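You operate a simulated robot arm through the tools that you are given. There is no shell and no other tool.

The job below is to be done with a simulated two-armed robot. You get a single attempt, and the scene is never put back.

TASK
Feed a ring out, put it in the orange box and close it.
Fine: its lid goes on after the ring; pull the chute knob back again; the other rings stay in the chute.

The check looks at the end state, three seconds after you hand in, the way a careful person would. Anything else that was tipped, shoved, dropped, spilled or broken makes it a failure. A push-on lid holds only when it is set on centred and level and pressed home; a screw cap is set on level and turned clockwise until tight.

THE ROBOT
Two 7-joint arms with two-finger grippers on one trunk that stands fixed in place. Base frame: the origin is at the foot of the trunk, x ahead of it, y to its left, z up. Units: mm, degrees, N and s.
The left shoulder is at [78, 151, 988], the right one opposite. With the tool pointing down near the work surface each hand reaches from about 320 to 800 mm from the base axis, measured 20 degrees to its own side. Payload 2.54 kg a hand.
The TCP of each hand is the grasp point between the finger pads, 30 mm short of the fingertips. In the tool frame z runs along the fingers and y along their closing line. The gripper opens to 116 mm; its body begins 95 mm behind the TCP.
Orientation is that of the tool frame in the base frame, as a unit quaternion [w, x, y, z]. With the fingers straight down and closing along the base's y, the tool's x points along the base's -x, its y along +y and its z along -z.

THE INTERFACE
- The arms move only by the tool nudge_tool. It takes "left_steps", "right_steps" or both (then of equal length, played together; a hand with none holds still); each is one flat list of numbers, 6 for each row, row after row: the shift along the tool's x, y, z in mm, then the turn, a rotation vector about the tool's x, y, z in degrees. In form: [x, y, z, rx, ry, rz, x, y, z, rx, ry, rz, ...]. A call has 1 to 20 rows; each row shifts and turns the commanded pose from where the row before left it, along the tool's axes as they then stand. "left_hand" and "right_hand" are, for a hand that has rows, the gripper command, from -1 (fully open) to 1 (shut), values between in proportion, set as the call begins (left out, the last holds). Each row takes 0.2 s and may step no farther than 50 mm and 8.6 degrees from the row before; otherwise, or with a gripper value out of range, the whole call is refused. Where a pose cannot be reached the arm comes as near as it can. A force on the tool above 40 N (or 10 N above the force at the start of the call, whichever is more), or a blocked arm, ends the call early, and 0.2 s more pass. Each finger travels about 72 mm/s and halts on what it meets, pressing with about 33 N; the grip force reading is that of the motor and also rises with nothing between the fingers. The clock runs only during rows and for 0.2 s after the last one: add rows that do not move to give the fingers time. It gives the time, the measured TCP pose, the force on the tool (base axes), the opening and the grip force at its end, in the units of the frame above (readings bear some noise), with the torque about the TCP (base axes, N m) and any sound that the robot's microphone picked up.
- Cameras (640 x 400 px; columns grow to the right, rows downward): "scene" is now at [139.9, 58.1, 1153.1]; the picture's right is [0.58, -0.82, 0.00], its down [-0.15, -0.10, -0.98] and it looks along [0.80, 0.57, -0.18] (base axes); focal length 224 px, centre (320, 200). "left" rides on the left gripper at [69, 15, -122] in its tool frame; the picture's right is [-0.21, 0.98, 0.00], its down [-0.83, -0.18, -0.53] and it looks along [-0.52, -0.12, 0.85] (tool axes); focal length 251 px, centre (320, 200). "right" rides on the right gripper at [69, -15, -122] in its tool frame; the picture's right is [0.21, 0.98, 0.00], its down [-0.83, 0.18, -0.53] and it looks along [-0.52, 0.11, 0.85] (tool axes); focal length 251 px, centre (320, 200). There is no depth. A picture from a camera that has moved, and an enlarged one, comes with that camera's place and axes in the base frame and with its lens. The place of the scene camera against the robot may be out by one fixed shift of up to 12 mm in any direction.
- grab_frame(camera): a new picture of that camera. It takes no simulated time.
- raise_lower(by): slides the trunk up (or, below 0, down) by that many mm; the arms and the scene camera ride with it, the base frame stays. It gives what a move gives, with no picture.
- turn_head(pan, tilt): turns the head with the scene camera to pan (to the left, within 80 degrees either way) and tilt (down, from -29 to 69), counted from straight ahead of the robot. It gives what a move gives.
- enlarge(camera, box): a new picture of the part [left, top, right, bottom] of that camera's present view, enlarged. It takes no simulated time.
- finish_job(): hands the job in; it is judged then, once.

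Nothing tells you positions but the pictures and the camera data. Unless the task says otherwise, let go and move clear before handing in.

The tools are called after ">>>" by a JSON object that holds its "fn" and its "kwargs". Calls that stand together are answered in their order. nudge_tool: Moves the arms, as the interface text tells. Its arguments: {"type":"object","properties":{"left_steps":{"type":"array","items":{"type":"number"}},"left_hand":{"type":"number"},"right_steps":{"type":"array","items":{"type":"number"}},"right_hand":{"type":"number"}},"required":[]} The other tools are called the same way: raise_lower (by) moves the trunk up or down; turn_head (pan, tilt) turns the head that bears the scene camera; grab_frame (camera) takes a picture; enlarge (camera, box) takes an enlarged picture of a part of a camera's view; finish_job () hands the job in.

At the start:

```text
t: 0.0
left_tool_pos: [432.6, 521.3, 1040.7]
left_tool_rot: [0.0, 0.001, 1.0, 0.001]
left_contact_force: [0.2, 0.2, 0.5]
left_wrist_torque: [-0.02, 0.03, 0.02]
left_width: 116.2
left_grasp_force: 0.0
right_tool_pos: [329.2, 53.3, 1092.3]
right_tool_rot: [0.0, 0.0, 1.0, 0.001]
right_contact_force: [0.6, -0.5, -0.5]
right_wrist_torque: [-0.03, -0.03, 0.0]
right_width: 116.2
right_grasp_force: 0.1
trunk travel left (down, up): [-225.0, 64.0]
head pan, tilt (commanded): [35.3, 10.4]
```

scene: 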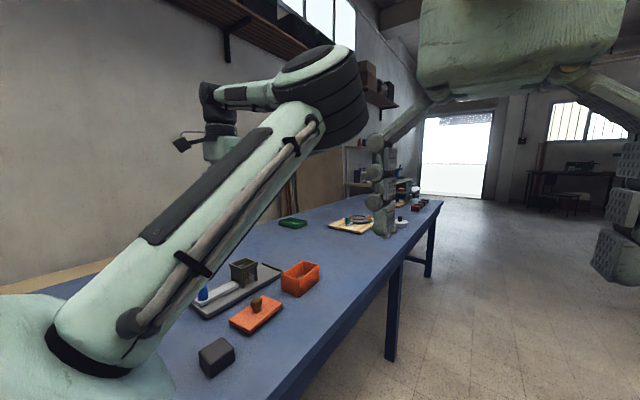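
right: 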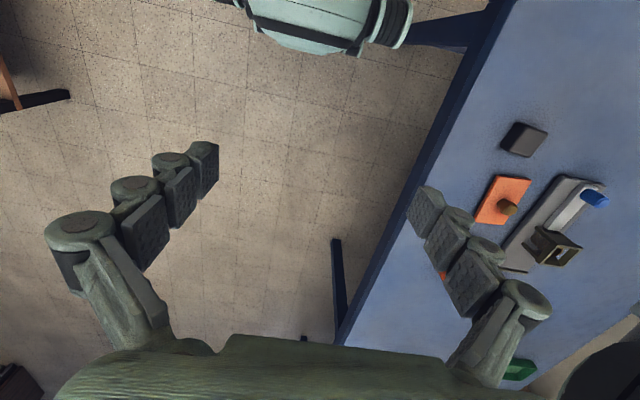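
left: 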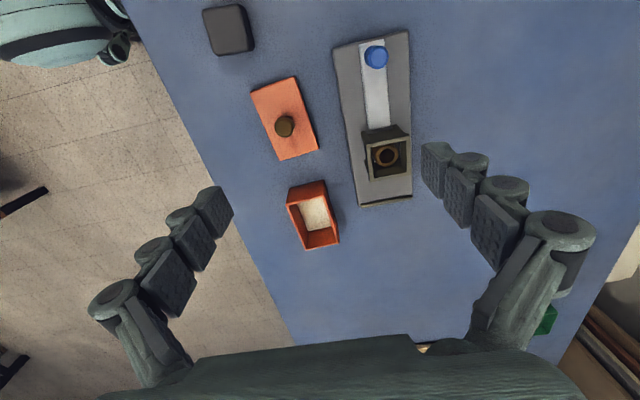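

I see a table to the robot's left with a grey tray carrying a dark square chute and a white slide with a blue knob, an orange box, its orange lid with a brown knob, and a dark block. I'll take closer looks first to locate everything.

>>> {"fn": "enlarge", "kwargs": {"camera": "left", "box": [190, 0, 450, 260]}}

>>> {"fn": "enlarge", "kwargs": {"camera": "scene", "box": [170, 230, 350, 390]}}

>>> {"fn": "enlarge", "kwargs": {"camera": "right", "box": [400, 100, 640, 400]}}

```text
1.54 times, centred on (320, 130) of left
camera zoom: at [365.2, 536.4, 1162.3], right [0.22, 0.98, 0.0], down [0.83, -0.18, 0.53], along [0.52, -0.11, -0.85], focal length 387 px, centre (320, 308)
```

zoom: 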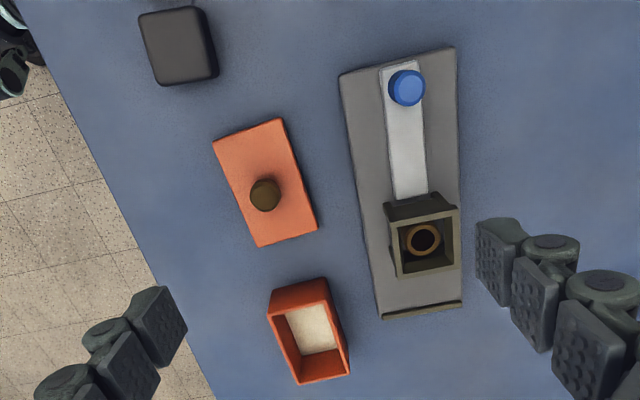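

```text
2.50 times, centred on (260, 310) of scene
camera zoom: at [139.9, 58.1, 1153.1], right [0.58, -0.82, 0.0], down [-0.15, -0.1, -0.98], along [0.8, 0.57, -0.18], focal length 560 px, centre (470, -75)
```

zoom: 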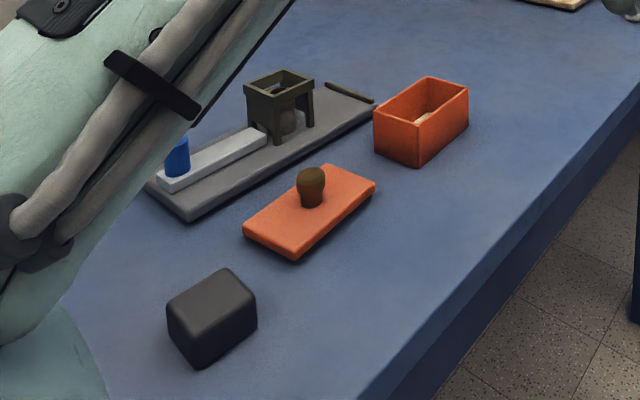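

```text
1.33 times, centred on (520, 250) of right
camera zoom: at [260.0, 36.4, 1216.0], right [-0.21, 0.98, 0.0], down [0.83, 0.18, 0.53], along [0.52, 0.11, -0.85], focal length 335 px, centre (53, 133)
```

zoom: 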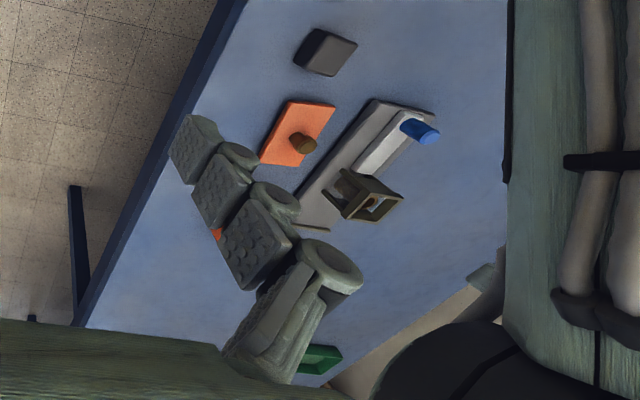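

The tray runs roughly along +x at y≈600, with the knob near x≈395 and the chute tower near x≈520. The lid is near (460,460) and the box near (605,472). I'll move the left hand for a second viewpoint to triangulate precisely.

>>> {"fn": "nudge_tool", "kwargs": {"left_steps": [0, 20, 20, 0, 0, 0, 0, 20, 20, 0, 0, 0, 0, 20, 20, 0, 0, 0, 0, 20, 20, 0, 0, 0, 0, 0, 0, 0, 0, 0], "left_hand": -1}}

>>> {"fn": "turn_head", "kwargs": {"pan": 45, "tilt": 35}}

>>> {"fn": "grab_frame", "kwargs": {"camera": "left"}}

>>> {"fn": "grab_frame", "kwargs": {"camera": "scene"}}

```text
t: 1.2
left_tool_pos: [434.4, 600.8, 959.0]
left_tool_rot: [-0.001, 0.001, 1.0, 0.001]
left_contact_force: [0.6, 0.8, 0.2]
left_wrist_torque: [0.0, -0.01, 0.02]
left_width: 115.9
left_grasp_force: 0.0
right_tool_pos: [330.2, 52.5, 1094.0]
right_tool_rot: [0.0, 0.0, 1.0, 0.001]
right_contact_force: [-0.8, 1.2, 0.3]
right_wrist_torque: [0.01, -0.02, 0.0]
right_width: 115.9
right_grasp_force: 0.0
trunk travel left (down, up): [-225.0, 64.0]
head pan, tilt (commanded): [35.3, 10.4]
```

```text
t: 2.1
left_tool_pos: [435.0, 601.3, 959.0]
left_tool_rot: [0.001, 0.001, 1.0, 0.001]
left_contact_force: [-0.4, 0.9, 0.5]
left_wrist_torque: [0.01, 0.0, -0.01]
left_width: 115.6
left_grasp_force: 0.1
right_tool_pos: [331.1, 52.5, 1092.2]
right_tool_rot: [0.001, 0.002, 1.0, 0.0]
right_contact_force: [27.8, 21.1, -28.4]
right_wrist_torque: [-1.93, 1.25, -0.9]
right_width: 116.1
right_grasp_force: 0.0
trunk travel left (down, up): [-225.0, 64.0]
head pan, tilt (commanded): [45.0, 35.0]
```

```text
taken
camera left: at [366.3, 616.0, 1080.5], right [0.22, 0.98, 0.0], down [0.83, -0.18, 0.53], along [0.52, -0.11, -0.85], focal length 251 px, centre (320, 200)
```

left: 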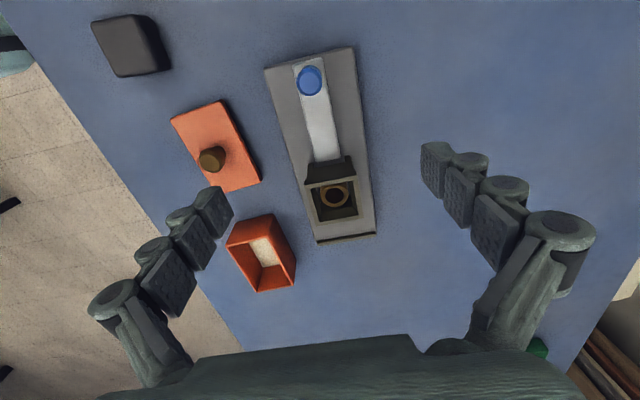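

```text
taken
camera scene: at [131.7, 65.2, 1124.6], right [0.67, -0.74, 0.0], down [-0.35, -0.31, -0.88], along [0.66, 0.59, -0.47], focal length 224 px, centre (320, 200)
```

scene: 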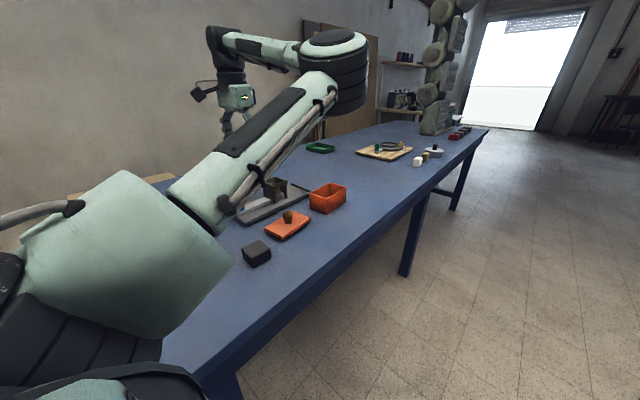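

The second view is good. However, the head's tilt seems to have touched the right hand (force reading), so I'll tilt the head back, move the right hand away to its own side, and continue.

>>> {"fn": "turn_head", "kwargs": {"pan": 35, "tilt": 10}}

>>> {"fn": "nudge_tool", "kwargs": {"right_steps": [-20, 0, 10, 0, 0, 0, -20, -30, 10, 0, 0, 0, 0, -40, 20, 0, 0, 0, 0, -40, 20, 0, 0, 0, 0, -40, 20, 0, 0, 0, 0, -40, 0, 0, 0, 0, 0, -40, 0, 0, 0, 0]}}

>>> {"fn": "enlarge", "kwargs": {"camera": "left", "box": [160, 0, 400, 150]}}

>>> {"fn": "enlarge", "kwargs": {"camera": "left", "box": [160, 150, 400, 300]}}

>>> {"fn": "grab_frame", "kwargs": {"camera": "scene"}}

```text
t: 3.0
left_tool_pos: [435.3, 600.9, 959.8]
left_tool_rot: [0.0, 0.0, 1.0, 0.0]
left_contact_force: [0.3, 0.4, -0.6]
left_wrist_torque: [-0.01, -0.03, -0.01]
left_width: 116.1
left_grasp_force: 0.1
right_tool_pos: [329.0, 51.9, 1093.5]
right_tool_rot: [0.0, 0.001, 1.0, 0.0]
right_contact_force: [0.0, 0.6, -0.3]
right_wrist_torque: [0.01, -0.01, 0.01]
right_width: 116.1
right_grasp_force: 0.1
trunk travel left (down, up): [-225.0, 64.0]
head pan, tilt (commanded): [35.0, 10.0]
```

```text
t: 4.6
left_tool_pos: [433.8, 600.8, 960.1]
left_tool_rot: [0.0, 0.0, 1.0, 0.001]
left_contact_force: [0.0, -0.2, -0.2]
left_wrist_torque: [0.03, 0.01, 0.0]
left_width: 116.0
left_grasp_force: 0.1
right_tool_pos: [365.8, -178.9, 1013.4]
right_tool_rot: [0.001, 0.0, 1.0, 0.001]
right_contact_force: [-0.9, -0.2, 0.6]
right_wrist_torque: [-0.03, -0.01, -0.01]
right_width: 115.9
right_grasp_force: 0.0
trunk travel left (down, up): [-225.0, 64.0]
head pan, tilt (commanded): [35.0, 10.0]
```

```text
2.67 times, centred on (280, 75) of left
camera zoom: at [366.1, 615.9, 1080.8], right [0.22, 0.98, 0.0], down [0.83, -0.18, 0.53], along [0.52, -0.11, -0.85], focal length 670 px, centre (427, 533)
```

zoom: 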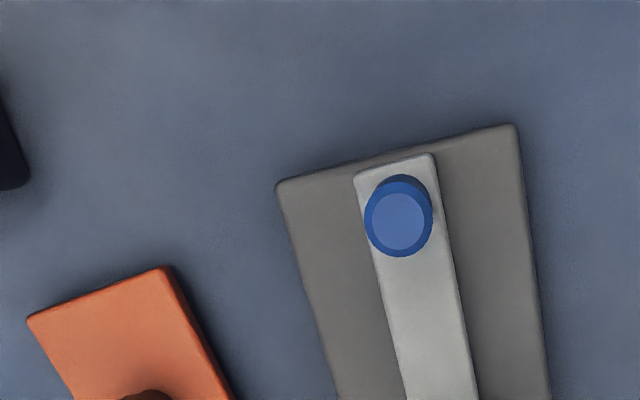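

```text
2.67 times, centred on (280, 225) of left
camera zoom: at [366.1, 615.9, 1080.8], right [0.22, 0.98, 0.0], down [0.83, -0.18, 0.53], along [0.52, -0.11, -0.85], focal length 670 px, centre (427, 133)
```

zoom: 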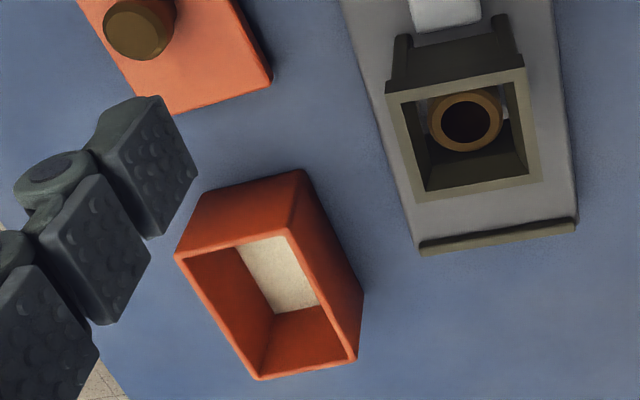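

```text
taken
camera scene: at [140.0, 57.4, 1153.9], right [0.57, -0.82, 0.0], down [-0.14, -0.1, -0.98], along [0.81, 0.56, -0.17], focal length 224 px, centre (320, 200)
```

scene: 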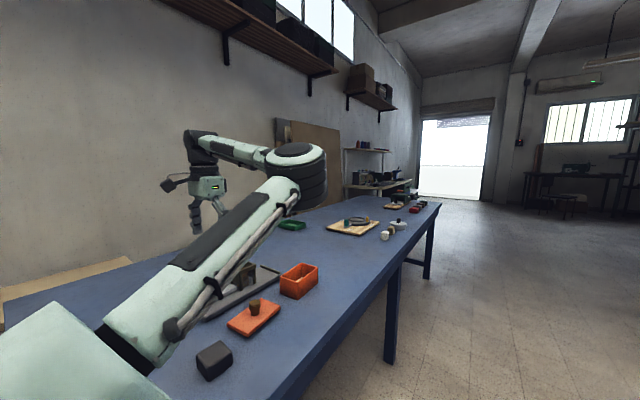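

Triangulating from two views: tray top z≈777, spanning x≈376–630, y≈552–648. The blue knob top is at about (394,600,816), and the tower is centred near (523,599) with its top at about 834. I'll take a third view to fix the lid, box and table heights.

>>> {"fn": "nudge_tool", "kwargs": {"left_steps": [0, -30, 0, 0, 0, 0, 0, -35, 0, 0, 0, 0, 0, -35, 0, 0, 0, 0, 0, -30, 0, 0, 0, 0, 0, 0, 0, 0, 0, 0]}}

>>> {"fn": "grab_frame", "kwargs": {"camera": "left"}}

>>> {"fn": "enlarge", "kwargs": {"camera": "left", "box": [200, 0, 440, 150]}}

>>> {"fn": "enlarge", "kwargs": {"camera": "left", "box": [220, 150, 460, 300]}}

```text
t: 5.8
left_tool_pos: [433.9, 468.3, 959.6]
left_tool_rot: [0.0, 0.0, 1.0, 0.0]
left_contact_force: [0.5, 0.1, -0.2]
left_wrist_torque: [-0.01, -0.02, -0.04]
left_width: 116.2
left_grasp_force: 0.0
right_tool_pos: [367.8, -178.9, 1013.9]
right_tool_rot: [0.0, 0.001, 1.0, 0.001]
right_contact_force: [0.0, 0.6, 0.1]
right_wrist_torque: [-0.02, -0.01, 0.0]
right_width: 116.0
right_grasp_force: 0.0
trunk travel left (down, up): [-225.0, 64.0]
head pan, tilt (commanded): [35.0, 10.0]
```

```text
taken
camera left: at [365.4, 483.8, 1081.4], right [0.22, 0.98, 0.0], down [0.83, -0.18, 0.53], along [0.52, -0.11, -0.85], focal length 251 px, centre (320, 200)
```

left: 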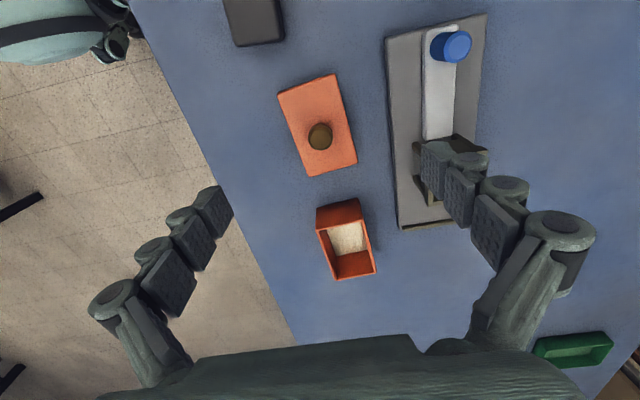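

```text
2.67 times, centred on (320, 75) of left
camera zoom: at [365.4, 483.8, 1081.4], right [0.22, 0.98, 0.0], down [0.83, -0.18, 0.53], along [0.52, -0.11, -0.85], focal length 670 px, centre (320, 533)
```

zoom: 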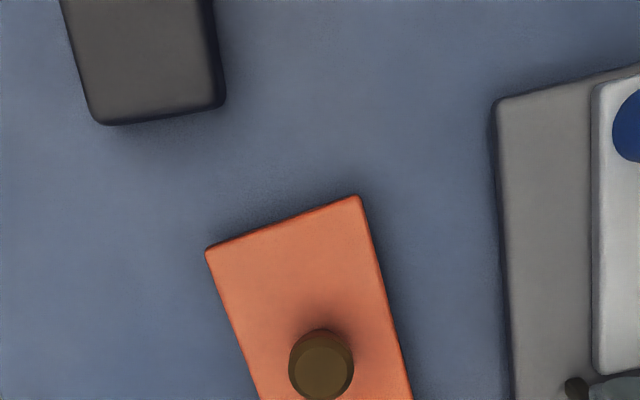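

```text
2.67 times, centred on (340, 225) of left
camera zoom: at [365.4, 483.8, 1081.4], right [0.22, 0.98, 0.0], down [0.83, -0.18, 0.53], along [0.52, -0.11, -0.85], focal length 670 px, centre (267, 133)
```

zoom: 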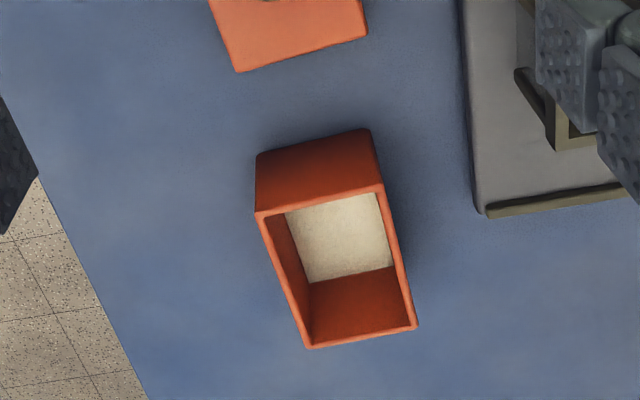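

Lid is centred near (455,465) with its top at about 777 and its knob top at about 805. The box is centred near (628,468) with its rim at about 811, and the table is near 760. I'll check pose noise with a still row, then go above the blue knob.

>>> {"fn": "nudge_tool", "kwargs": {"left_steps": [0, 0, 0, 0, 0, 0]}}

>>> {"fn": "nudge_tool", "kwargs": {"left_steps": [0, 0, 0, 0, 0, 0, 0, 0, 0, 0, 0, 0]}}

>>> {"fn": "enlarge", "kwargs": {"camera": "left", "box": [380, 100, 620, 250]}}

```text
t: 6.2
left_tool_pos: [433.7, 469.2, 959.9]
left_tool_rot: [0.0, 0.001, 1.0, 0.0]
left_contact_force: [-0.1, 0.6, 0.7]
left_wrist_torque: [0.03, 0.0, 0.02]
left_width: 116.0
left_grasp_force: 0.0
right_tool_pos: [367.0, -178.3, 1012.7]
right_tool_rot: [-0.001, -0.001, 1.0, 0.001]
right_contact_force: [-0.1, 0.3, 0.8]
right_wrist_torque: [0.0, -0.01, -0.02]
right_width: 116.0
right_grasp_force: 0.1
trunk travel left (down, up): [-225.0, 64.0]
head pan, tilt (commanded): [35.0, 10.0]
```

```text
t: 6.8
left_tool_pos: [434.5, 469.8, 960.2]
left_tool_rot: [0.0, 0.001, 1.0, 0.001]
left_contact_force: [0.3, -0.3, 0.1]
left_wrist_torque: [0.01, -0.01, -0.02]
left_width: 116.0
left_grasp_force: 0.1
right_tool_pos: [367.7, -178.7, 1014.1]
right_tool_rot: [0.0, 0.0, 1.0, 0.002]
right_contact_force: [-0.9, 0.4, -0.7]
right_wrist_torque: [0.0, -0.01, 0.0]
right_width: 115.9
right_grasp_force: 0.1
trunk travel left (down, up): [-225.0, 64.0]
head pan, tilt (commanded): [35.0, 10.0]
```

```text
2.67 times, centred on (500, 175) of left
camera zoom: at [365.4, 484.2, 1081.5], right [0.22, 0.98, 0.0], down [0.83, -0.18, 0.53], along [0.52, -0.11, -0.85], focal length 670 px, centre (-160, 267)
```

zoom: 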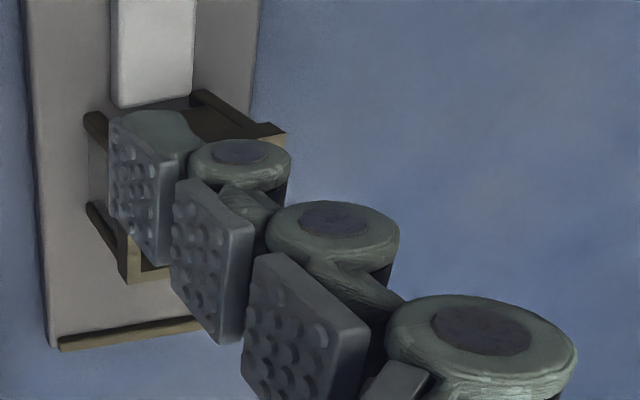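

Readings are stable to about 1 mm. Next I go above the blue knob (about 394,600) and look again before descending.

>>> {"fn": "nudge_tool", "kwargs": {"left_steps": [10, 33, 0, 0, 0, 0, 10, 33, 0, 0, 0, 0, 10, 33, 10, 0, 0, 0, 10, 31, 15, 0, 0, 0, 0, 0, 15, 0, 0, 0, 0, 0, 0, 0, 0, 0, 0, 0, 0, 0, 0, 0]}}

>>> {"fn": "grab_frame", "kwargs": {"camera": "left"}}

>>> {"fn": "enlarge", "kwargs": {"camera": "left", "box": [220, 60, 420, 185]}}

>>> {"fn": "enlarge", "kwargs": {"camera": "scene", "box": [160, 220, 340, 333]}}

```text
t: 8.4
left_tool_pos: [396.6, 601.7, 919.6]
left_tool_rot: [0.0, 0.001, 1.0, 0.0]
left_contact_force: [-0.4, 1.5, -0.9]
left_wrist_torque: [-0.02, -0.01, -0.04]
left_width: 116.1
left_grasp_force: 0.1
right_tool_pos: [367.3, -178.9, 1013.5]
right_tool_rot: [0.0, 0.001, 1.0, 0.001]
right_contact_force: [-0.1, 0.0, -0.1]
right_wrist_torque: [0.0, -0.01, 0.01]
right_width: 115.9
right_grasp_force: 0.0
trunk travel left (down, up): [-225.0, 64.0]
head pan, tilt (commanded): [35.0, 10.0]
```

```text
taken
camera left: at [327.7, 616.7, 1040.7], right [0.22, 0.98, 0.0], down [0.83, -0.18, 0.53], along [0.52, -0.11, -0.85], focal length 251 px, centre (320, 200)
```

left: 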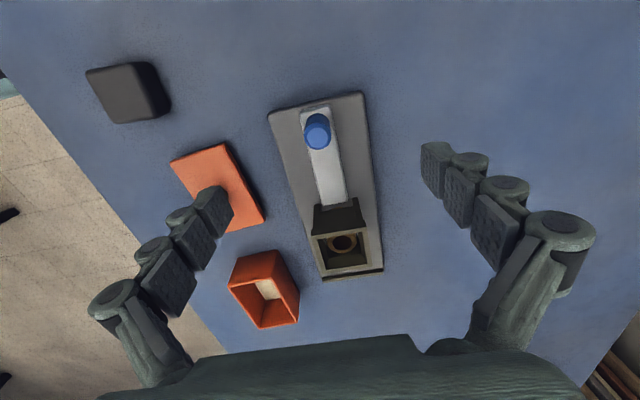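

```text
3.20 times, centred on (320, 122) of left
camera zoom: at [327.7, 616.7, 1040.7], right [0.22, 0.98, 0.0], down [0.83, -0.18, 0.53], along [0.52, -0.11, -0.85], focal length 805 px, centre (320, 448)
```

zoom: 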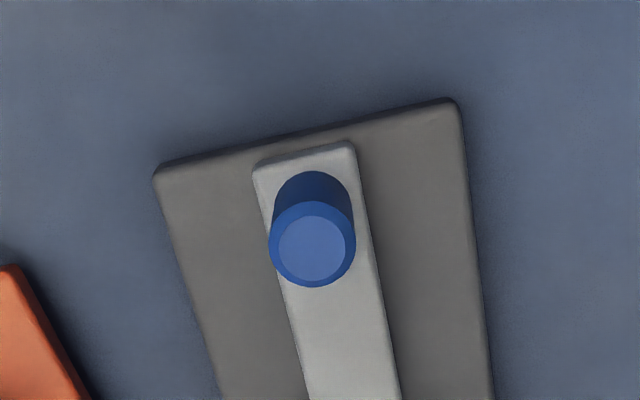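

```text
3.54 times, centred on (250, 276) of scene
camera zoom: at [140.1, 57.7, 1153.8], right [0.57, -0.82, 0.0], down [-0.14, -0.1, -0.98], along [0.81, 0.56, -0.17], focal length 793 px, centre (568, -71)
```

zoom: 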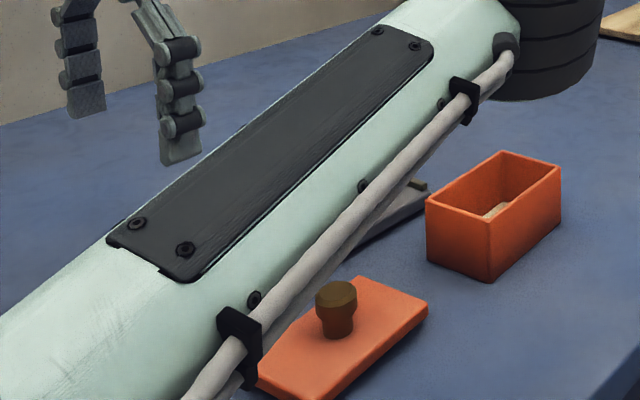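

The knob sits about 2.5 mm to the right of the TCP and about 1 mm ahead. I'll correct that and descend part-way, then check again.

>>> {"fn": "nudge_tool", "kwargs": {"left_steps": [-1, -2.5, 20, 0, 0, 0, 0, 0, 20, 0, 0, 0, 0, 0, 10, 0, 0, 0, 0, 0, 0, 0, 0, 0, 0, 0, 0, 0, 0, 0]}}

>>> {"fn": "grab_frame", "kwargs": {"camera": "left"}}

>>> {"fn": "enlarge", "kwargs": {"camera": "left", "box": [220, 90, 420, 215]}}

```text
t: 9.6
left_tool_pos: [396.6, 598.4, 870.1]
left_tool_rot: [-0.001, 0.001, 1.0, 0.0]
left_contact_force: [-0.6, 0.3, 0.1]
left_wrist_torque: [0.01, 0.01, 0.0]
left_width: 116.3
left_grasp_force: 0.2
right_tool_pos: [366.2, -179.2, 1013.8]
right_tool_rot: [0.0, 0.0, 1.0, 0.001]
right_contact_force: [-0.9, -0.6, 0.4]
right_wrist_torque: [0.03, 0.01, -0.04]
right_width: 116.0
right_grasp_force: 0.1
trunk travel left (down, up): [-225.0, 64.0]
head pan, tilt (commanded): [35.0, 10.0]
```

```text
taken
camera left: at [328.1, 613.9, 991.0], right [0.22, 0.98, 0.0], down [0.83, -0.18, 0.53], along [0.52, -0.11, -0.85], focal length 251 px, centre (320, 200)
```

left: 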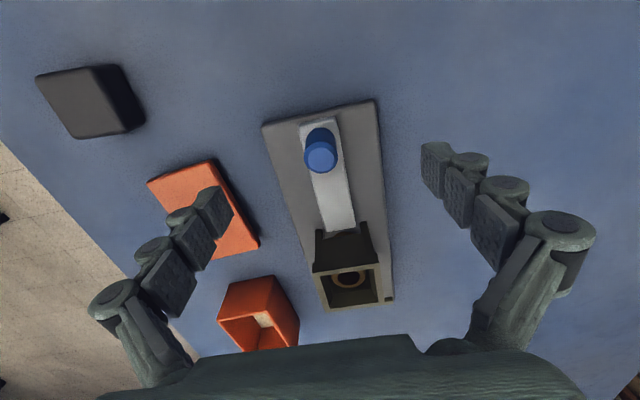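

```text
3.20 times, centred on (320, 152) of left
camera zoom: at [328.1, 613.9, 991.0], right [0.22, 0.98, 0.0], down [0.83, -0.18, 0.53], along [0.52, -0.11, -0.85], focal length 805 px, centre (320, 352)
```

zoom: 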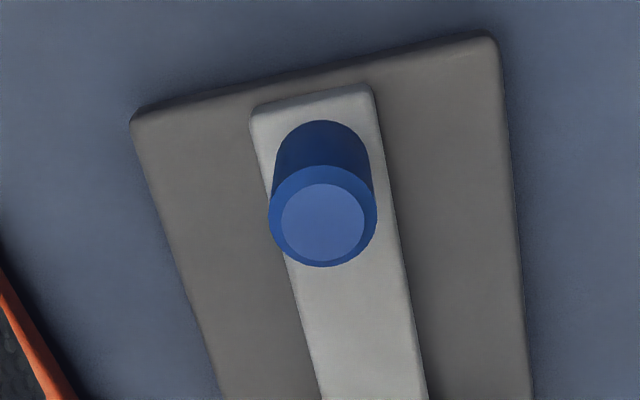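

The knob is centred between the fingers to within about 1 mm. I descend so the fingertips sit a little above the slide, then look before closing.

>>> {"fn": "nudge_tool", "kwargs": {"left_steps": [3, 0.5, 15, 0, 0, 0, 0, 0, 15, 0, 0, 0, 0, 0, 13, 0, 0, 0, 0, 0, 0, 0, 0, 0, 0, 0, 0, 0, 0, 0]}}

>>> {"fn": "grab_frame", "kwargs": {"camera": "left"}}

>>> {"fn": "enlarge", "kwargs": {"camera": "left", "box": [220, 100, 420, 225]}}

```text
t: 10.8
left_tool_pos: [390.2, 599.6, 828.3]
left_tool_rot: [0.0, 0.0, 1.0, 0.0]
left_contact_force: [-1.2, -0.7, 0.6]
left_wrist_torque: [0.0, -0.01, -0.01]
left_width: 115.8
left_grasp_force: 0.1
right_tool_pos: [367.1, -179.6, 1013.7]
right_tool_rot: [0.001, 0.001, 1.0, 0.001]
right_contact_force: [-0.3, 0.0, -0.1]
right_wrist_torque: [-0.01, -0.01, -0.02]
right_width: 116.0
right_grasp_force: 0.1
trunk travel left (down, up): [-225.0, 64.0]
head pan, tilt (commanded): [35.0, 10.0]
```

```text
taken
camera left: at [322.7, 614.0, 949.2], right [0.22, 0.98, 0.0], down [0.83, -0.18, 0.53], along [0.52, -0.11, -0.85], focal length 251 px, centre (320, 200)
```

left: 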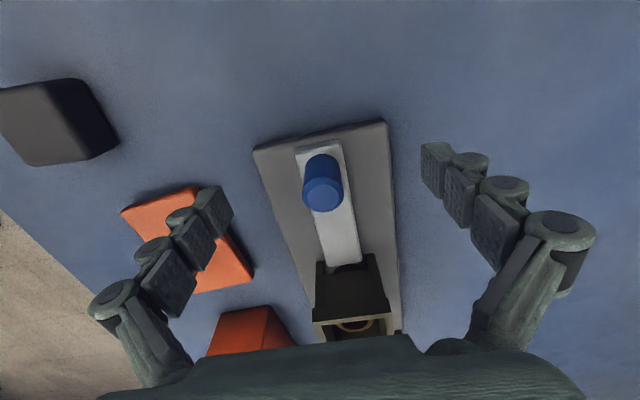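

```text
3.20 times, centred on (320, 162) of left
camera zoom: at [322.7, 614.0, 949.2], right [0.22, 0.98, 0.0], down [0.83, -0.18, 0.53], along [0.52, -0.11, -0.85], focal length 805 px, centre (320, 320)
```

zoom: 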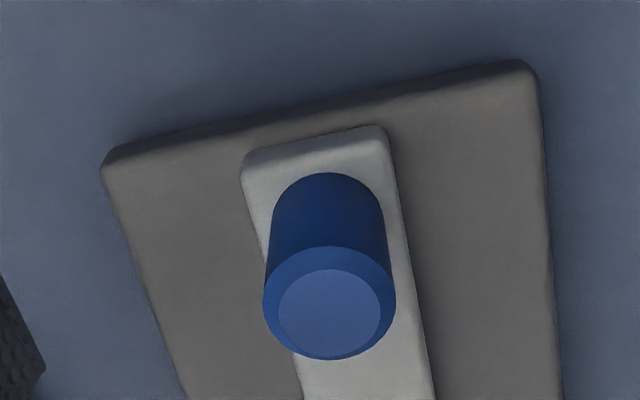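

The knob is between the fingers, about 1 mm left of centre. I'll shift 1 mm and close on it.

>>> {"fn": "nudge_tool", "kwargs": {"left_steps": [0, 1, 0, 0, 0, 0, 0, 0, 0, 0, 0, 0]}}

>>> {"fn": "nudge_tool", "kwargs": {"left_steps": [0, 0, 0, 0, 0, 0, 0, 0, 0, 0, 0, 0, 0, 0, 0, 0, 0, 0, 0, 0, 0, 0, 0, 0, 0, 0, 0, 0, 0, 0], "left_hand": 1}}

>>> {"fn": "grab_frame", "kwargs": {"camera": "left"}}

>>> {"fn": "enlarge", "kwargs": {"camera": "left", "box": [200, 90, 440, 240]}}

```text
t: 11.4
left_tool_pos: [390.2, 601.5, 828.0]
left_tool_rot: [0.0, 0.002, 1.0, 0.001]
left_contact_force: [0.3, 0.3, -0.4]
left_wrist_torque: [0.04, 0.03, 0.03]
left_width: 116.0
left_grasp_force: 0.0
right_tool_pos: [366.8, -179.4, 1014.1]
right_tool_rot: [0.0, 0.0, 1.0, 0.001]
right_contact_force: [0.1, 0.0, 0.0]
right_wrist_torque: [0.01, 0.02, -0.02]
right_width: 116.3
right_grasp_force: 0.2
trunk travel left (down, up): [-225.0, 64.0]
head pan, tilt (commanded): [35.0, 10.0]
```

```text
t: 12.6
left_tool_pos: [391.2, 599.6, 827.6]
left_tool_rot: [0.001, 0.001, 1.0, 0.0]
left_contact_force: [0.2, -8.1, -0.1]
left_wrist_torque: [-0.26, -0.05, -0.05]
left_width: 23.1
left_grasp_force: 33.1
right_tool_pos: [367.0, -179.4, 1014.0]
right_tool_rot: [-0.001, 0.0, 1.0, 0.001]
right_contact_force: [-1.5, 0.4, -0.5]
right_wrist_torque: [0.01, 0.03, -0.01]
right_width: 115.9
right_grasp_force: 0.1
trunk travel left (down, up): [-225.0, 64.0]
head pan, tilt (commanded): [35.0, 10.0]
```

```text
taken
camera left: at [322.7, 615.1, 949.1], right [0.22, 0.98, 0.0], down [0.83, -0.18, 0.53], along [0.52, -0.12, -0.85], focal length 251 px, centre (320, 200)
```

left: 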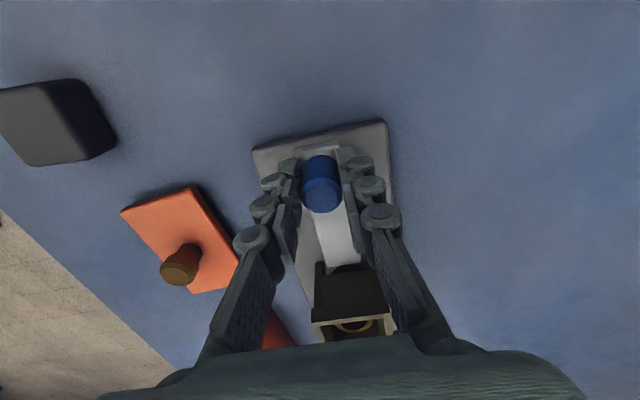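

```text
2.67 times, centred on (320, 165) of left
camera zoom: at [322.7, 615.1, 949.1], right [0.22, 0.98, 0.0], down [0.83, -0.18, 0.53], along [0.52, -0.12, -0.85], focal length 670 px, centre (320, 293)
```

zoom: 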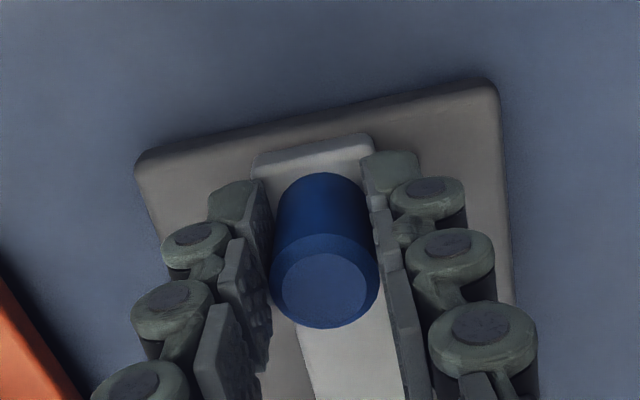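

The knob is gripped (23 mm wide) with a small side load, so I'll relieve about 1 mm sideways. Then I push the slide forward gently in +x, watching the force.

>>> {"fn": "nudge_tool", "kwargs": {"left_steps": [0, -1, 0, 0, 0, 0, -4, 0, 0, 0, 0, 0, -6, 0, 0, 0, 0, 0, -6, 0, 0, 0, 0, 0, -6, 0, 0, 0, 0, 0, 0, 0, 0, 0, 0, 0]}}

>>> {"fn": "grab_frame", "kwargs": {"camera": "left"}}

```text
t: 14.0
left_tool_pos: [414.1, 599.7, 828.2]
left_tool_rot: [0.0, 0.001, 1.0, 0.001]
left_contact_force: [-0.8, -3.7, 0.8]
left_wrist_torque: [-0.09, 0.46, -0.03]
left_width: 23.4
left_grasp_force: 33.0
right_tool_pos: [366.6, -179.3, 1013.0]
right_tool_rot: [0.001, 0.0, 1.0, 0.0]
right_contact_force: [-0.3, -0.8, 0.1]
right_wrist_torque: [0.0, -0.01, -0.02]
right_width: 116.2
right_grasp_force: 0.0
trunk travel left (down, up): [-225.0, 64.0]
head pan, tilt (commanded): [35.0, 10.0]
```

```text
taken
camera left: at [345.4, 614.8, 949.1], right [0.22, 0.98, 0.0], down [0.83, -0.18, 0.53], along [0.52, -0.11, -0.85], focal length 251 px, centre (320, 200)
```

left: 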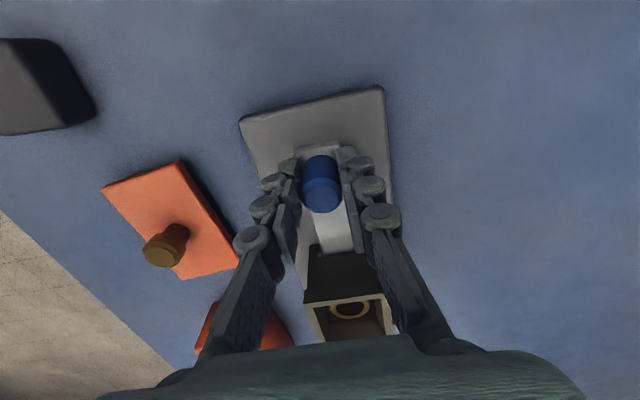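

The slide moves freely and the tray stays put. I keep pushing.

>>> {"fn": "nudge_tool", "kwargs": {"left_steps": [-6, 0, 0, 0, 0, 0, -6, 0, 0, 0, 0, 0, -6, 0, 0, 0, 0, 0, -6, 0, 0, 0, 0, 0, 0, 0, 0, 0, 0, 0]}}

>>> {"fn": "grab_frame", "kwargs": {"camera": "left"}}

>>> {"fn": "enlarge", "kwargs": {"camera": "scene", "box": [160, 220, 340, 333]}}

```text
t: 15.2
left_tool_pos: [437.8, 600.5, 828.6]
left_tool_rot: [0.0, 0.001, 1.0, 0.0]
left_contact_force: [-0.8, -6.4, 0.1]
left_wrist_torque: [-0.32, -0.07, -0.13]
left_width: 23.1
left_grasp_force: 32.9
right_tool_pos: [366.5, -178.9, 1013.1]
right_tool_rot: [0.0, 0.0, 1.0, 0.0]
right_contact_force: [1.1, 1.2, -0.4]
right_wrist_torque: [0.0, -0.01, 0.03]
right_width: 116.1
right_grasp_force: 0.0
trunk travel left (down, up): [-225.0, 64.0]
head pan, tilt (commanded): [35.0, 10.0]
```

```text
taken
camera left: at [369.6, 615.3, 949.1], right [0.22, 0.98, 0.0], down [0.83, -0.18, 0.53], along [0.52, -0.12, -0.85], focal length 251 px, centre (320, 200)
```

left: 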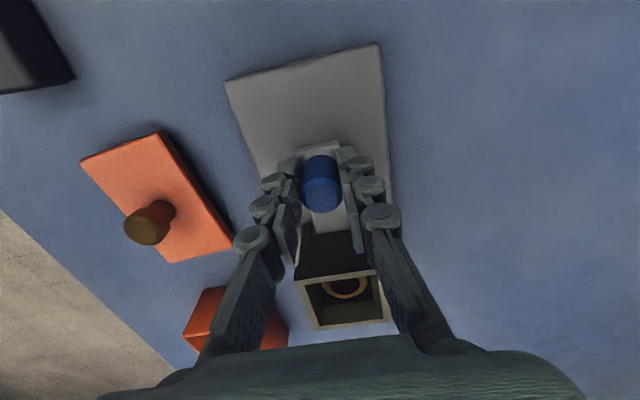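

```text
3.54 times, centred on (250, 276) of scene
camera zoom: at [140.5, 57.7, 1153.7], right [0.57, -0.82, 0.0], down [-0.14, -0.1, -0.98], along [0.81, 0.56, -0.17], focal length 793 px, centre (568, -71)
```

zoom: 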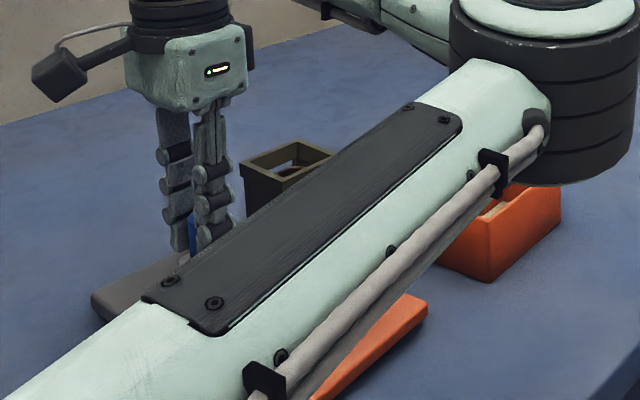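

Still free at about 47 mm of travel. I continue pushing another 24 mm.

>>> {"fn": "nudge_tool", "kwargs": {"left_steps": [-6, -0.5, 0, 0, 0, 0, -6, 0, 0, 0, 0, 0, -6, 0, 0, 0, 0, 0, -5, 0, 0, 0, 0, 0, 0, 0, 0, 0, 0, 0]}}

>>> {"fn": "grab_frame", "kwargs": {"camera": "left"}}

>>> {"fn": "enlarge", "kwargs": {"camera": "left", "box": [220, 120, 460, 345]}}

```text
t: 16.4
left_tool_pos: [460.0, 601.0, 828.1]
left_tool_rot: [0.0, 0.001, 1.0, 0.0]
left_contact_force: [-0.7, 3.1, 0.4]
left_wrist_torque: [0.12, 0.15, 0.07]
left_width: 23.0
left_grasp_force: 33.7
right_tool_pos: [368.0, -177.5, 1014.3]
right_tool_rot: [0.0, 0.0, 1.0, 0.0]
right_contact_force: [0.2, 0.3, 0.3]
right_wrist_torque: [0.03, 0.03, -0.02]
right_width: 116.2
right_grasp_force: 0.1
trunk travel left (down, up): [-225.0, 64.0]
head pan, tilt (commanded): [35.0, 10.0]
```

```text
taken
camera left: at [391.5, 615.3, 949.2], right [0.22, 0.98, 0.0], down [0.83, -0.18, 0.53], along [0.52, -0.11, -0.85], focal length 251 px, centre (320, 200)
```

left: 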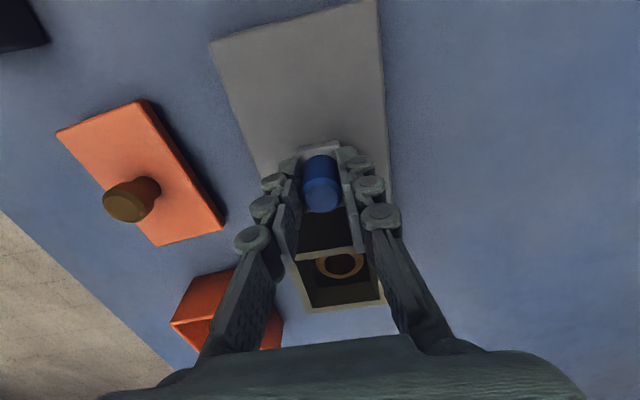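

```text
1.78 times, centred on (340, 232) of left
camera zoom: at [391.5, 615.3, 949.2], right [0.22, 0.98, 0.0], down [0.83, -0.18, 0.53], along [0.52, -0.11, -0.85], focal length 447 px, centre (284, 142)
```

zoom: 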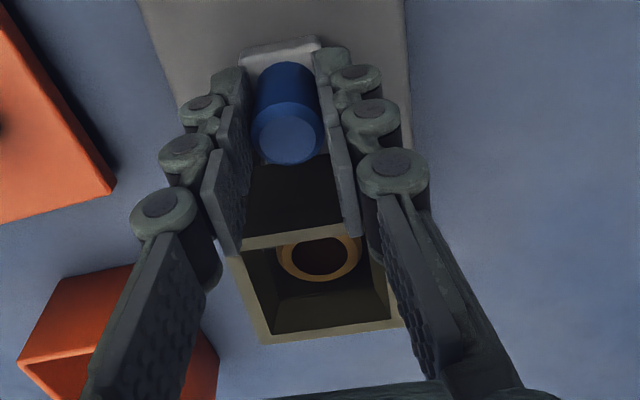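

Travel is now about 69 mm with little resistance, and the fingers are still about 20 mm short of the tower. I push 6 mm more, then open and rise to check that the ring is out before pulling back.

>>> {"fn": "nudge_tool", "kwargs": {"left_steps": [-3, 0, 0, 0, 0, 0, -3, 0, 0, 0, 0, 0, 0, 0, 0, 0, 0, 0]}}

>>> {"fn": "nudge_tool", "kwargs": {"left_steps": [0, 0, 0, 0, 0, 0, 0, 0, 0, 0, 0, 0, 0, 0, 0, 0, 0, 0], "left_hand": -0.2}}

>>> {"fn": "nudge_tool", "kwargs": {"left_steps": [0, 0, -10, 0, 0, 0, 0, 0, -25, 0, 0, 0, 0, 0, -30, 0, 0, 0, -10, 0, -30, 0, 0, 0, -25, 0, -20, 0, 0, 0, -25, 0, 0, 0, 0, 0, -25, 0, 0, 0, 0, 0, 0, 0, 0, 0, 0, 0]}}

>>> {"fn": "grab_frame", "kwargs": {"camera": "left"}}

```text
t: 17.2
left_tool_pos: [466.5, 600.3, 827.9]
left_tool_rot: [-0.001, 0.0, 1.0, 0.0]
left_contact_force: [-7.8, -0.3, -0.2]
left_wrist_torque: [-0.01, 0.17, 0.0]
left_width: 23.2
left_grasp_force: 32.9
right_tool_pos: [367.8, -178.0, 1013.1]
right_tool_rot: [0.001, 0.0, 1.0, 0.001]
right_contact_force: [0.2, 0.4, 0.1]
right_wrist_torque: [-0.01, 0.01, 0.0]
right_width: 115.7
right_grasp_force: 0.0
trunk travel left (down, up): [-225.0, 64.0]
head pan, tilt (commanded): [35.0, 10.0]
```

```text
t: 18.0
left_tool_pos: [466.8, 599.7, 829.0]
left_tool_rot: [0.001, 0.0, 1.0, 0.001]
left_contact_force: [-0.1, -0.5, 0.6]
left_wrist_torque: [-0.03, 0.02, -0.01]
left_width: 69.6
left_grasp_force: 0.1
right_tool_pos: [366.7, -178.4, 1014.5]
right_tool_rot: [0.001, 0.0, 1.0, 0.001]
right_contact_force: [-0.5, -0.2, -0.3]
right_wrist_torque: [0.03, -0.01, 0.05]
right_width: 116.0
right_grasp_force: 0.1
trunk travel left (down, up): [-225.0, 64.0]
head pan, tilt (commanded): [35.0, 10.0]
```

```text
t: 19.8
left_tool_pos: [551.3, 596.5, 943.1]
left_tool_rot: [0.0, 0.0, 1.0, 0.001]
left_contact_force: [-0.4, 0.2, -0.8]
left_wrist_torque: [-0.01, 0.0, -0.04]
left_width: 69.5
left_grasp_force: 0.1
right_tool_pos: [367.3, -178.4, 1013.7]
right_tool_rot: [0.0, 0.0, 1.0, 0.001]
right_contact_force: [0.6, -0.7, -0.3]
right_wrist_torque: [0.0, 0.04, -0.01]
right_width: 116.2
right_grasp_force: 0.1
trunk travel left (down, up): [-225.0, 64.0]
head pan, tilt (commanded): [35.0, 10.0]
```

```text
taken
camera left: at [483.1, 611.9, 1063.9], right [0.22, 0.98, 0.0], down [0.83, -0.18, 0.53], along [0.52, -0.11, -0.85], focal length 251 px, centre (320, 200)
```

left: 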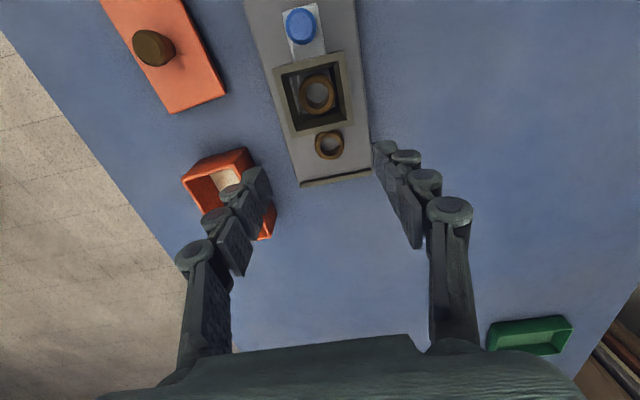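

The ring is out on the tray just beyond the tower. I'll zoom in to measure it.

>>> {"fn": "enlarge", "kwargs": {"camera": "left", "box": [240, 0, 400, 100]}}

>>> {"fn": "enlarge", "kwargs": {"camera": "left", "box": [250, 95, 410, 195]}}

>>> {"fn": "enlarge", "kwargs": {"camera": "scene", "box": [160, 220, 340, 333]}}

```text
4.00 times, centred on (320, 50) of left
camera zoom: at [483.1, 611.9, 1063.9], right [0.22, 0.98, 0.0], down [0.83, -0.18, 0.53], along [0.52, -0.11, -0.85], focal length 1006 px, centre (320, 800)
```

zoom: 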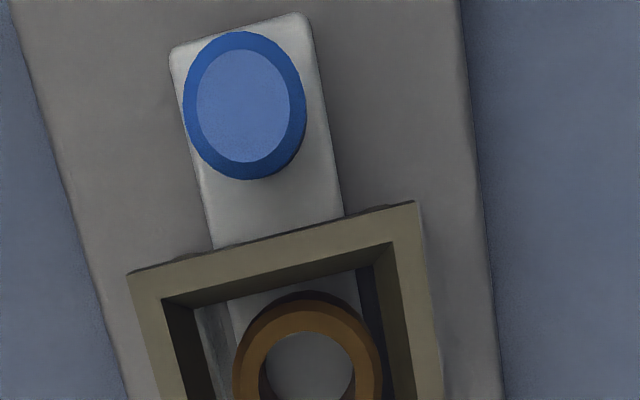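

```text
4.00 times, centred on (330, 145) of left
camera zoom: at [483.1, 611.9, 1063.9], right [0.22, 0.98, 0.0], down [0.83, -0.18, 0.53], along [0.52, -0.11, -0.85], focal length 1006 px, centre (280, 420)
```

zoom: 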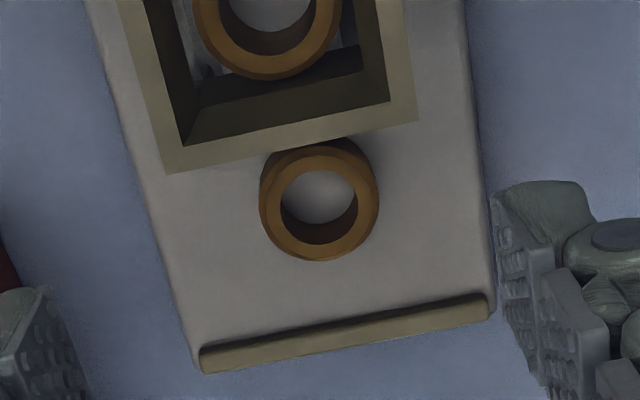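

```text
3.54 times, centred on (250, 276) of scene
camera zoom: at [140.2, 57.6, 1153.8], right [0.57, -0.82, 0.0], down [-0.14, -0.1, -0.98], along [0.81, 0.56, -0.17], focal length 793 px, centre (568, -71)
```

zoom: 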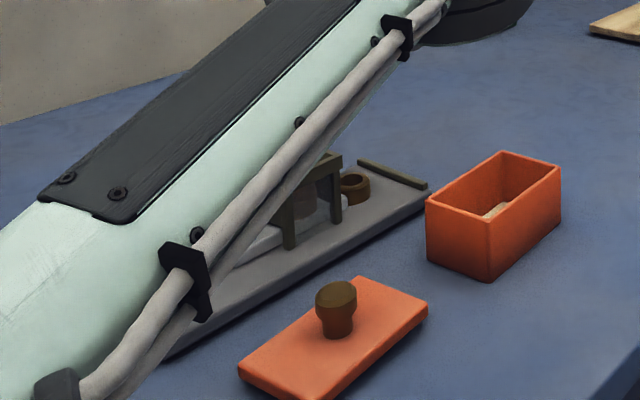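

The ring lies clear at about (580,601), just past the tower, with the rest of the stack held up by the slide. Now I return to the knob to pull it back.

>>> {"fn": "nudge_tool", "kwargs": {"left_steps": [25, 0, 0, 0, 0, 0, 25, 0, 0, 0, 0, 0, 25, 0, 20, 0, 0, 0, 10, 0, 30, 0, 0, 0, 0, 0, 30, 0, 0, 0, 0, 0, 0, 0, 0, 0, 0, 0, 0, 0, 0, 0]}}

>>> {"fn": "enlarge", "kwargs": {"camera": "left", "box": [220, 90, 420, 215]}}

```text
t: 21.4
left_tool_pos: [467.7, 599.5, 862.1]
left_tool_rot: [0.0, 0.001, 1.0, 0.001]
left_contact_force: [0.8, -0.7, -0.6]
left_wrist_torque: [0.06, 0.0, -0.01]
left_width: 69.7
left_grasp_force: 0.1
right_tool_pos: [367.8, -178.8, 1012.4]
right_tool_rot: [0.0, 0.0, 1.0, 0.001]
right_contact_force: [0.2, 0.4, -0.7]
right_wrist_torque: [0.01, 0.01, 0.0]
right_width: 116.2
right_grasp_force: 0.1
trunk travel left (down, up): [-225.0, 64.0]
head pan, tilt (commanded): [35.0, 10.0]
```

```text
3.20 times, centred on (320, 152) of left
camera zoom: at [398.5, 614.0, 983.1], right [0.22, 0.98, 0.0], down [0.83, -0.18, 0.53], along [0.52, -0.11, -0.85], focal length 805 px, centre (320, 352)
```

zoom: 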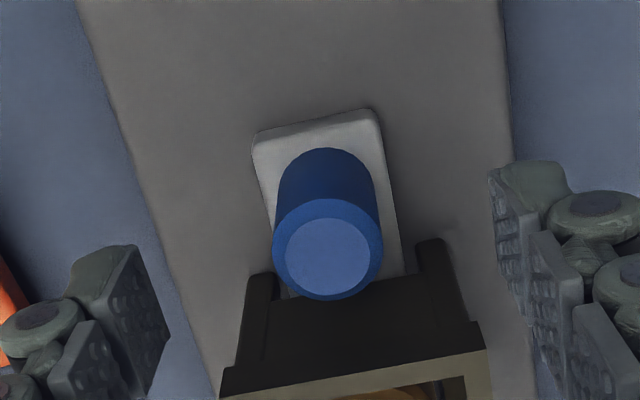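

The knob is centred between the fingers. I descend, grip it, and pull back.

>>> {"fn": "nudge_tool", "kwargs": {"left_steps": [0, 0, 15, 0, 0, 0, 0, 0, 19, 0, 0, 0, 0, 0, 0, 0, 0, 0]}}

>>> {"fn": "nudge_tool", "kwargs": {"left_steps": [0, 0, 0, 0, 0, 0, 0, 0, 0, 0, 0, 0, 0, 0, 0, 0, 0, 0, 0, 0, 0, 0, 0, 0], "left_hand": 1}}

>>> {"fn": "nudge_tool", "kwargs": {"left_steps": [4, 0, 0, 0, 0, 0, 6, 0, 0, 0, 0, 0, 6, 0, 0, 0, 0, 0, 6, 0, 0, 0, 0, 0, 6, 0, 0, 0, 0, 0, 6, 0, 0, 0, 0, 0, 0, 0, 0, 0, 0, 0]}}

>>> {"fn": "grab_frame", "kwargs": {"camera": "left"}}

```text
t: 22.2
left_tool_pos: [464.4, 599.8, 828.0]
left_tool_rot: [0.0, 0.001, 1.0, 0.0]
left_contact_force: [-0.4, 0.3, -0.1]
left_wrist_torque: [0.02, 0.0, -0.01]
left_width: 69.5
left_grasp_force: 0.1
right_tool_pos: [367.5, -178.7, 1014.0]
right_tool_rot: [0.0, 0.0, 1.0, 0.001]
right_contact_force: [0.1, -0.8, -0.4]
right_wrist_torque: [-0.02, 0.02, 0.02]
right_width: 116.1
right_grasp_force: 0.1
trunk travel left (down, up): [-225.0, 64.0]
head pan, tilt (commanded): [35.0, 10.0]
```

```text
t: 23.2
left_tool_pos: [464.8, 599.6, 826.8]
left_tool_rot: [0.0, 0.001, 1.0, 0.0]
left_contact_force: [0.5, 4.4, -0.7]
left_wrist_torque: [0.2, 0.01, 0.02]
left_width: 23.0
left_grasp_force: 33.1
right_tool_pos: [367.7, -178.4, 1014.1]
right_tool_rot: [0.0, 0.001, 1.0, 0.0]
right_contact_force: [0.5, -1.0, 0.8]
right_wrist_torque: [0.02, 0.02, -0.03]
right_width: 115.9
right_grasp_force: 0.2
trunk travel left (down, up): [-225.0, 64.0]
head pan, tilt (commanded): [35.0, 10.0]
```

```text
t: 24.8
left_tool_pos: [433.1, 599.4, 829.1]
left_tool_rot: [0.0, 0.001, 1.0, -0.001]
left_contact_force: [-0.5, -0.5, -0.2]
left_wrist_torque: [-0.04, 0.73, -0.09]
left_width: 23.0
left_grasp_force: 32.8
right_tool_pos: [366.3, -178.1, 1014.2]
right_tool_rot: [-0.001, 0.0, 1.0, 0.0]
right_contact_force: [-1.3, -1.1, 0.7]
right_wrist_torque: [0.01, 0.01, 0.02]
right_width: 116.1
right_grasp_force: 0.1
trunk travel left (down, up): [-225.0, 64.0]
head pan, tilt (commanded): [35.0, 10.0]
```

```text
taken
camera left: at [364.4, 614.8, 949.5], right [0.22, 0.98, 0.0], down [0.83, -0.18, 0.53], along [0.52, -0.12, -0.85], focal length 251 px, centre (320, 200)
```

left: 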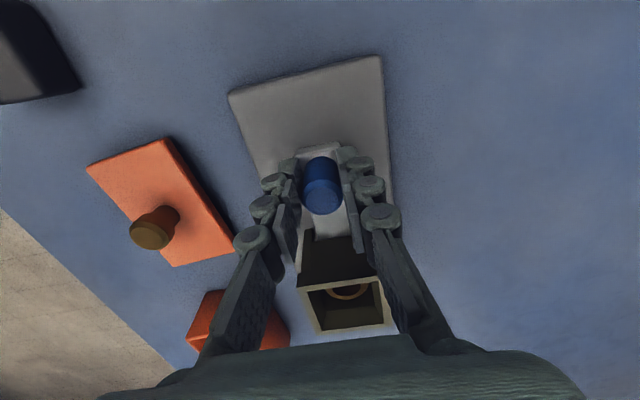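

The slide is coming back freely; I pull the remaining ~41 mm.

>>> {"fn": "nudge_tool", "kwargs": {"left_steps": [6, 0, 0, 0, 0, 0, 6, 0, 0, 0, 0, 0, 6, 0, 0, 0, 0, 0, 6, 0, 0, 0, 0, 0, 6, 0, 0, 0, 0, 0, 5, 0, 0, 0, 0, 0, 0, 0, 0, 0, 0, 0]}}

>>> {"fn": "nudge_tool", "kwargs": {"left_steps": [3, 0, 0, 0, 0, 0, 2, 0, 0, 0, 0, 0, 1, 0, 0, 0, 0, 0, 0, 0, 0, 0, 0, 0]}}

>>> {"fn": "grab_frame", "kwargs": {"camera": "left"}}

```text
t: 26.4
left_tool_pos: [398.2, 600.5, 829.5]
left_tool_rot: [0.001, 0.001, 1.0, 0.001]
left_contact_force: [0.3, 0.9, -0.6]
left_wrist_torque: [0.07, -0.46, 0.0]
left_width: 22.9
left_grasp_force: 33.1
right_tool_pos: [366.9, -177.9, 1015.2]
right_tool_rot: [0.0, 0.0, 1.0, 0.0]
right_contact_force: [0.0, -1.2, -0.5]
right_wrist_torque: [0.0, 0.0, -0.02]
right_width: 116.2
right_grasp_force: 0.0
trunk travel left (down, up): [-225.0, 64.0]
head pan, tilt (commanded): [35.0, 10.0]
```

```text
t: 27.4
left_tool_pos: [392.1, 600.0, 827.5]
left_tool_rot: [0.0, 0.001, 1.0, 0.0]
left_contact_force: [1.0, -0.8, 0.2]
left_wrist_torque: [-0.04, -0.66, 0.0]
left_width: 23.2
left_grasp_force: 33.3
right_tool_pos: [366.2, -177.6, 1012.9]
right_tool_rot: [0.0, 0.0, 1.0, 0.0]
right_contact_force: [0.2, -0.4, -0.1]
right_wrist_torque: [0.01, -0.01, -0.03]
right_width: 115.9
right_grasp_force: 0.0
trunk travel left (down, up): [-225.0, 64.0]
head pan, tilt (commanded): [35.0, 10.0]
```

```text
taken
camera left: at [324.3, 614.8, 949.2], right [0.22, 0.98, 0.0], down [0.83, -0.18, 0.53], along [0.52, -0.12, -0.85], focal length 251 px, centre (320, 200)
```

left: 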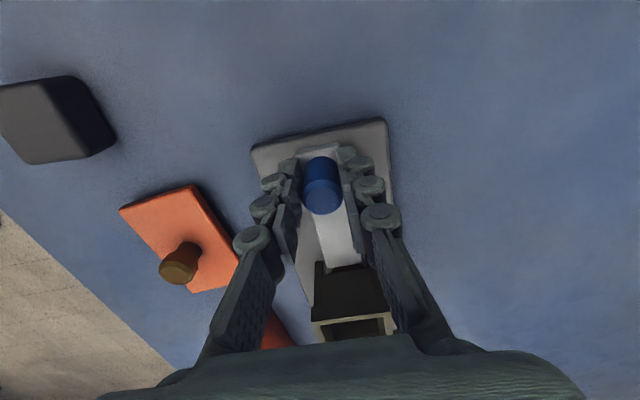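

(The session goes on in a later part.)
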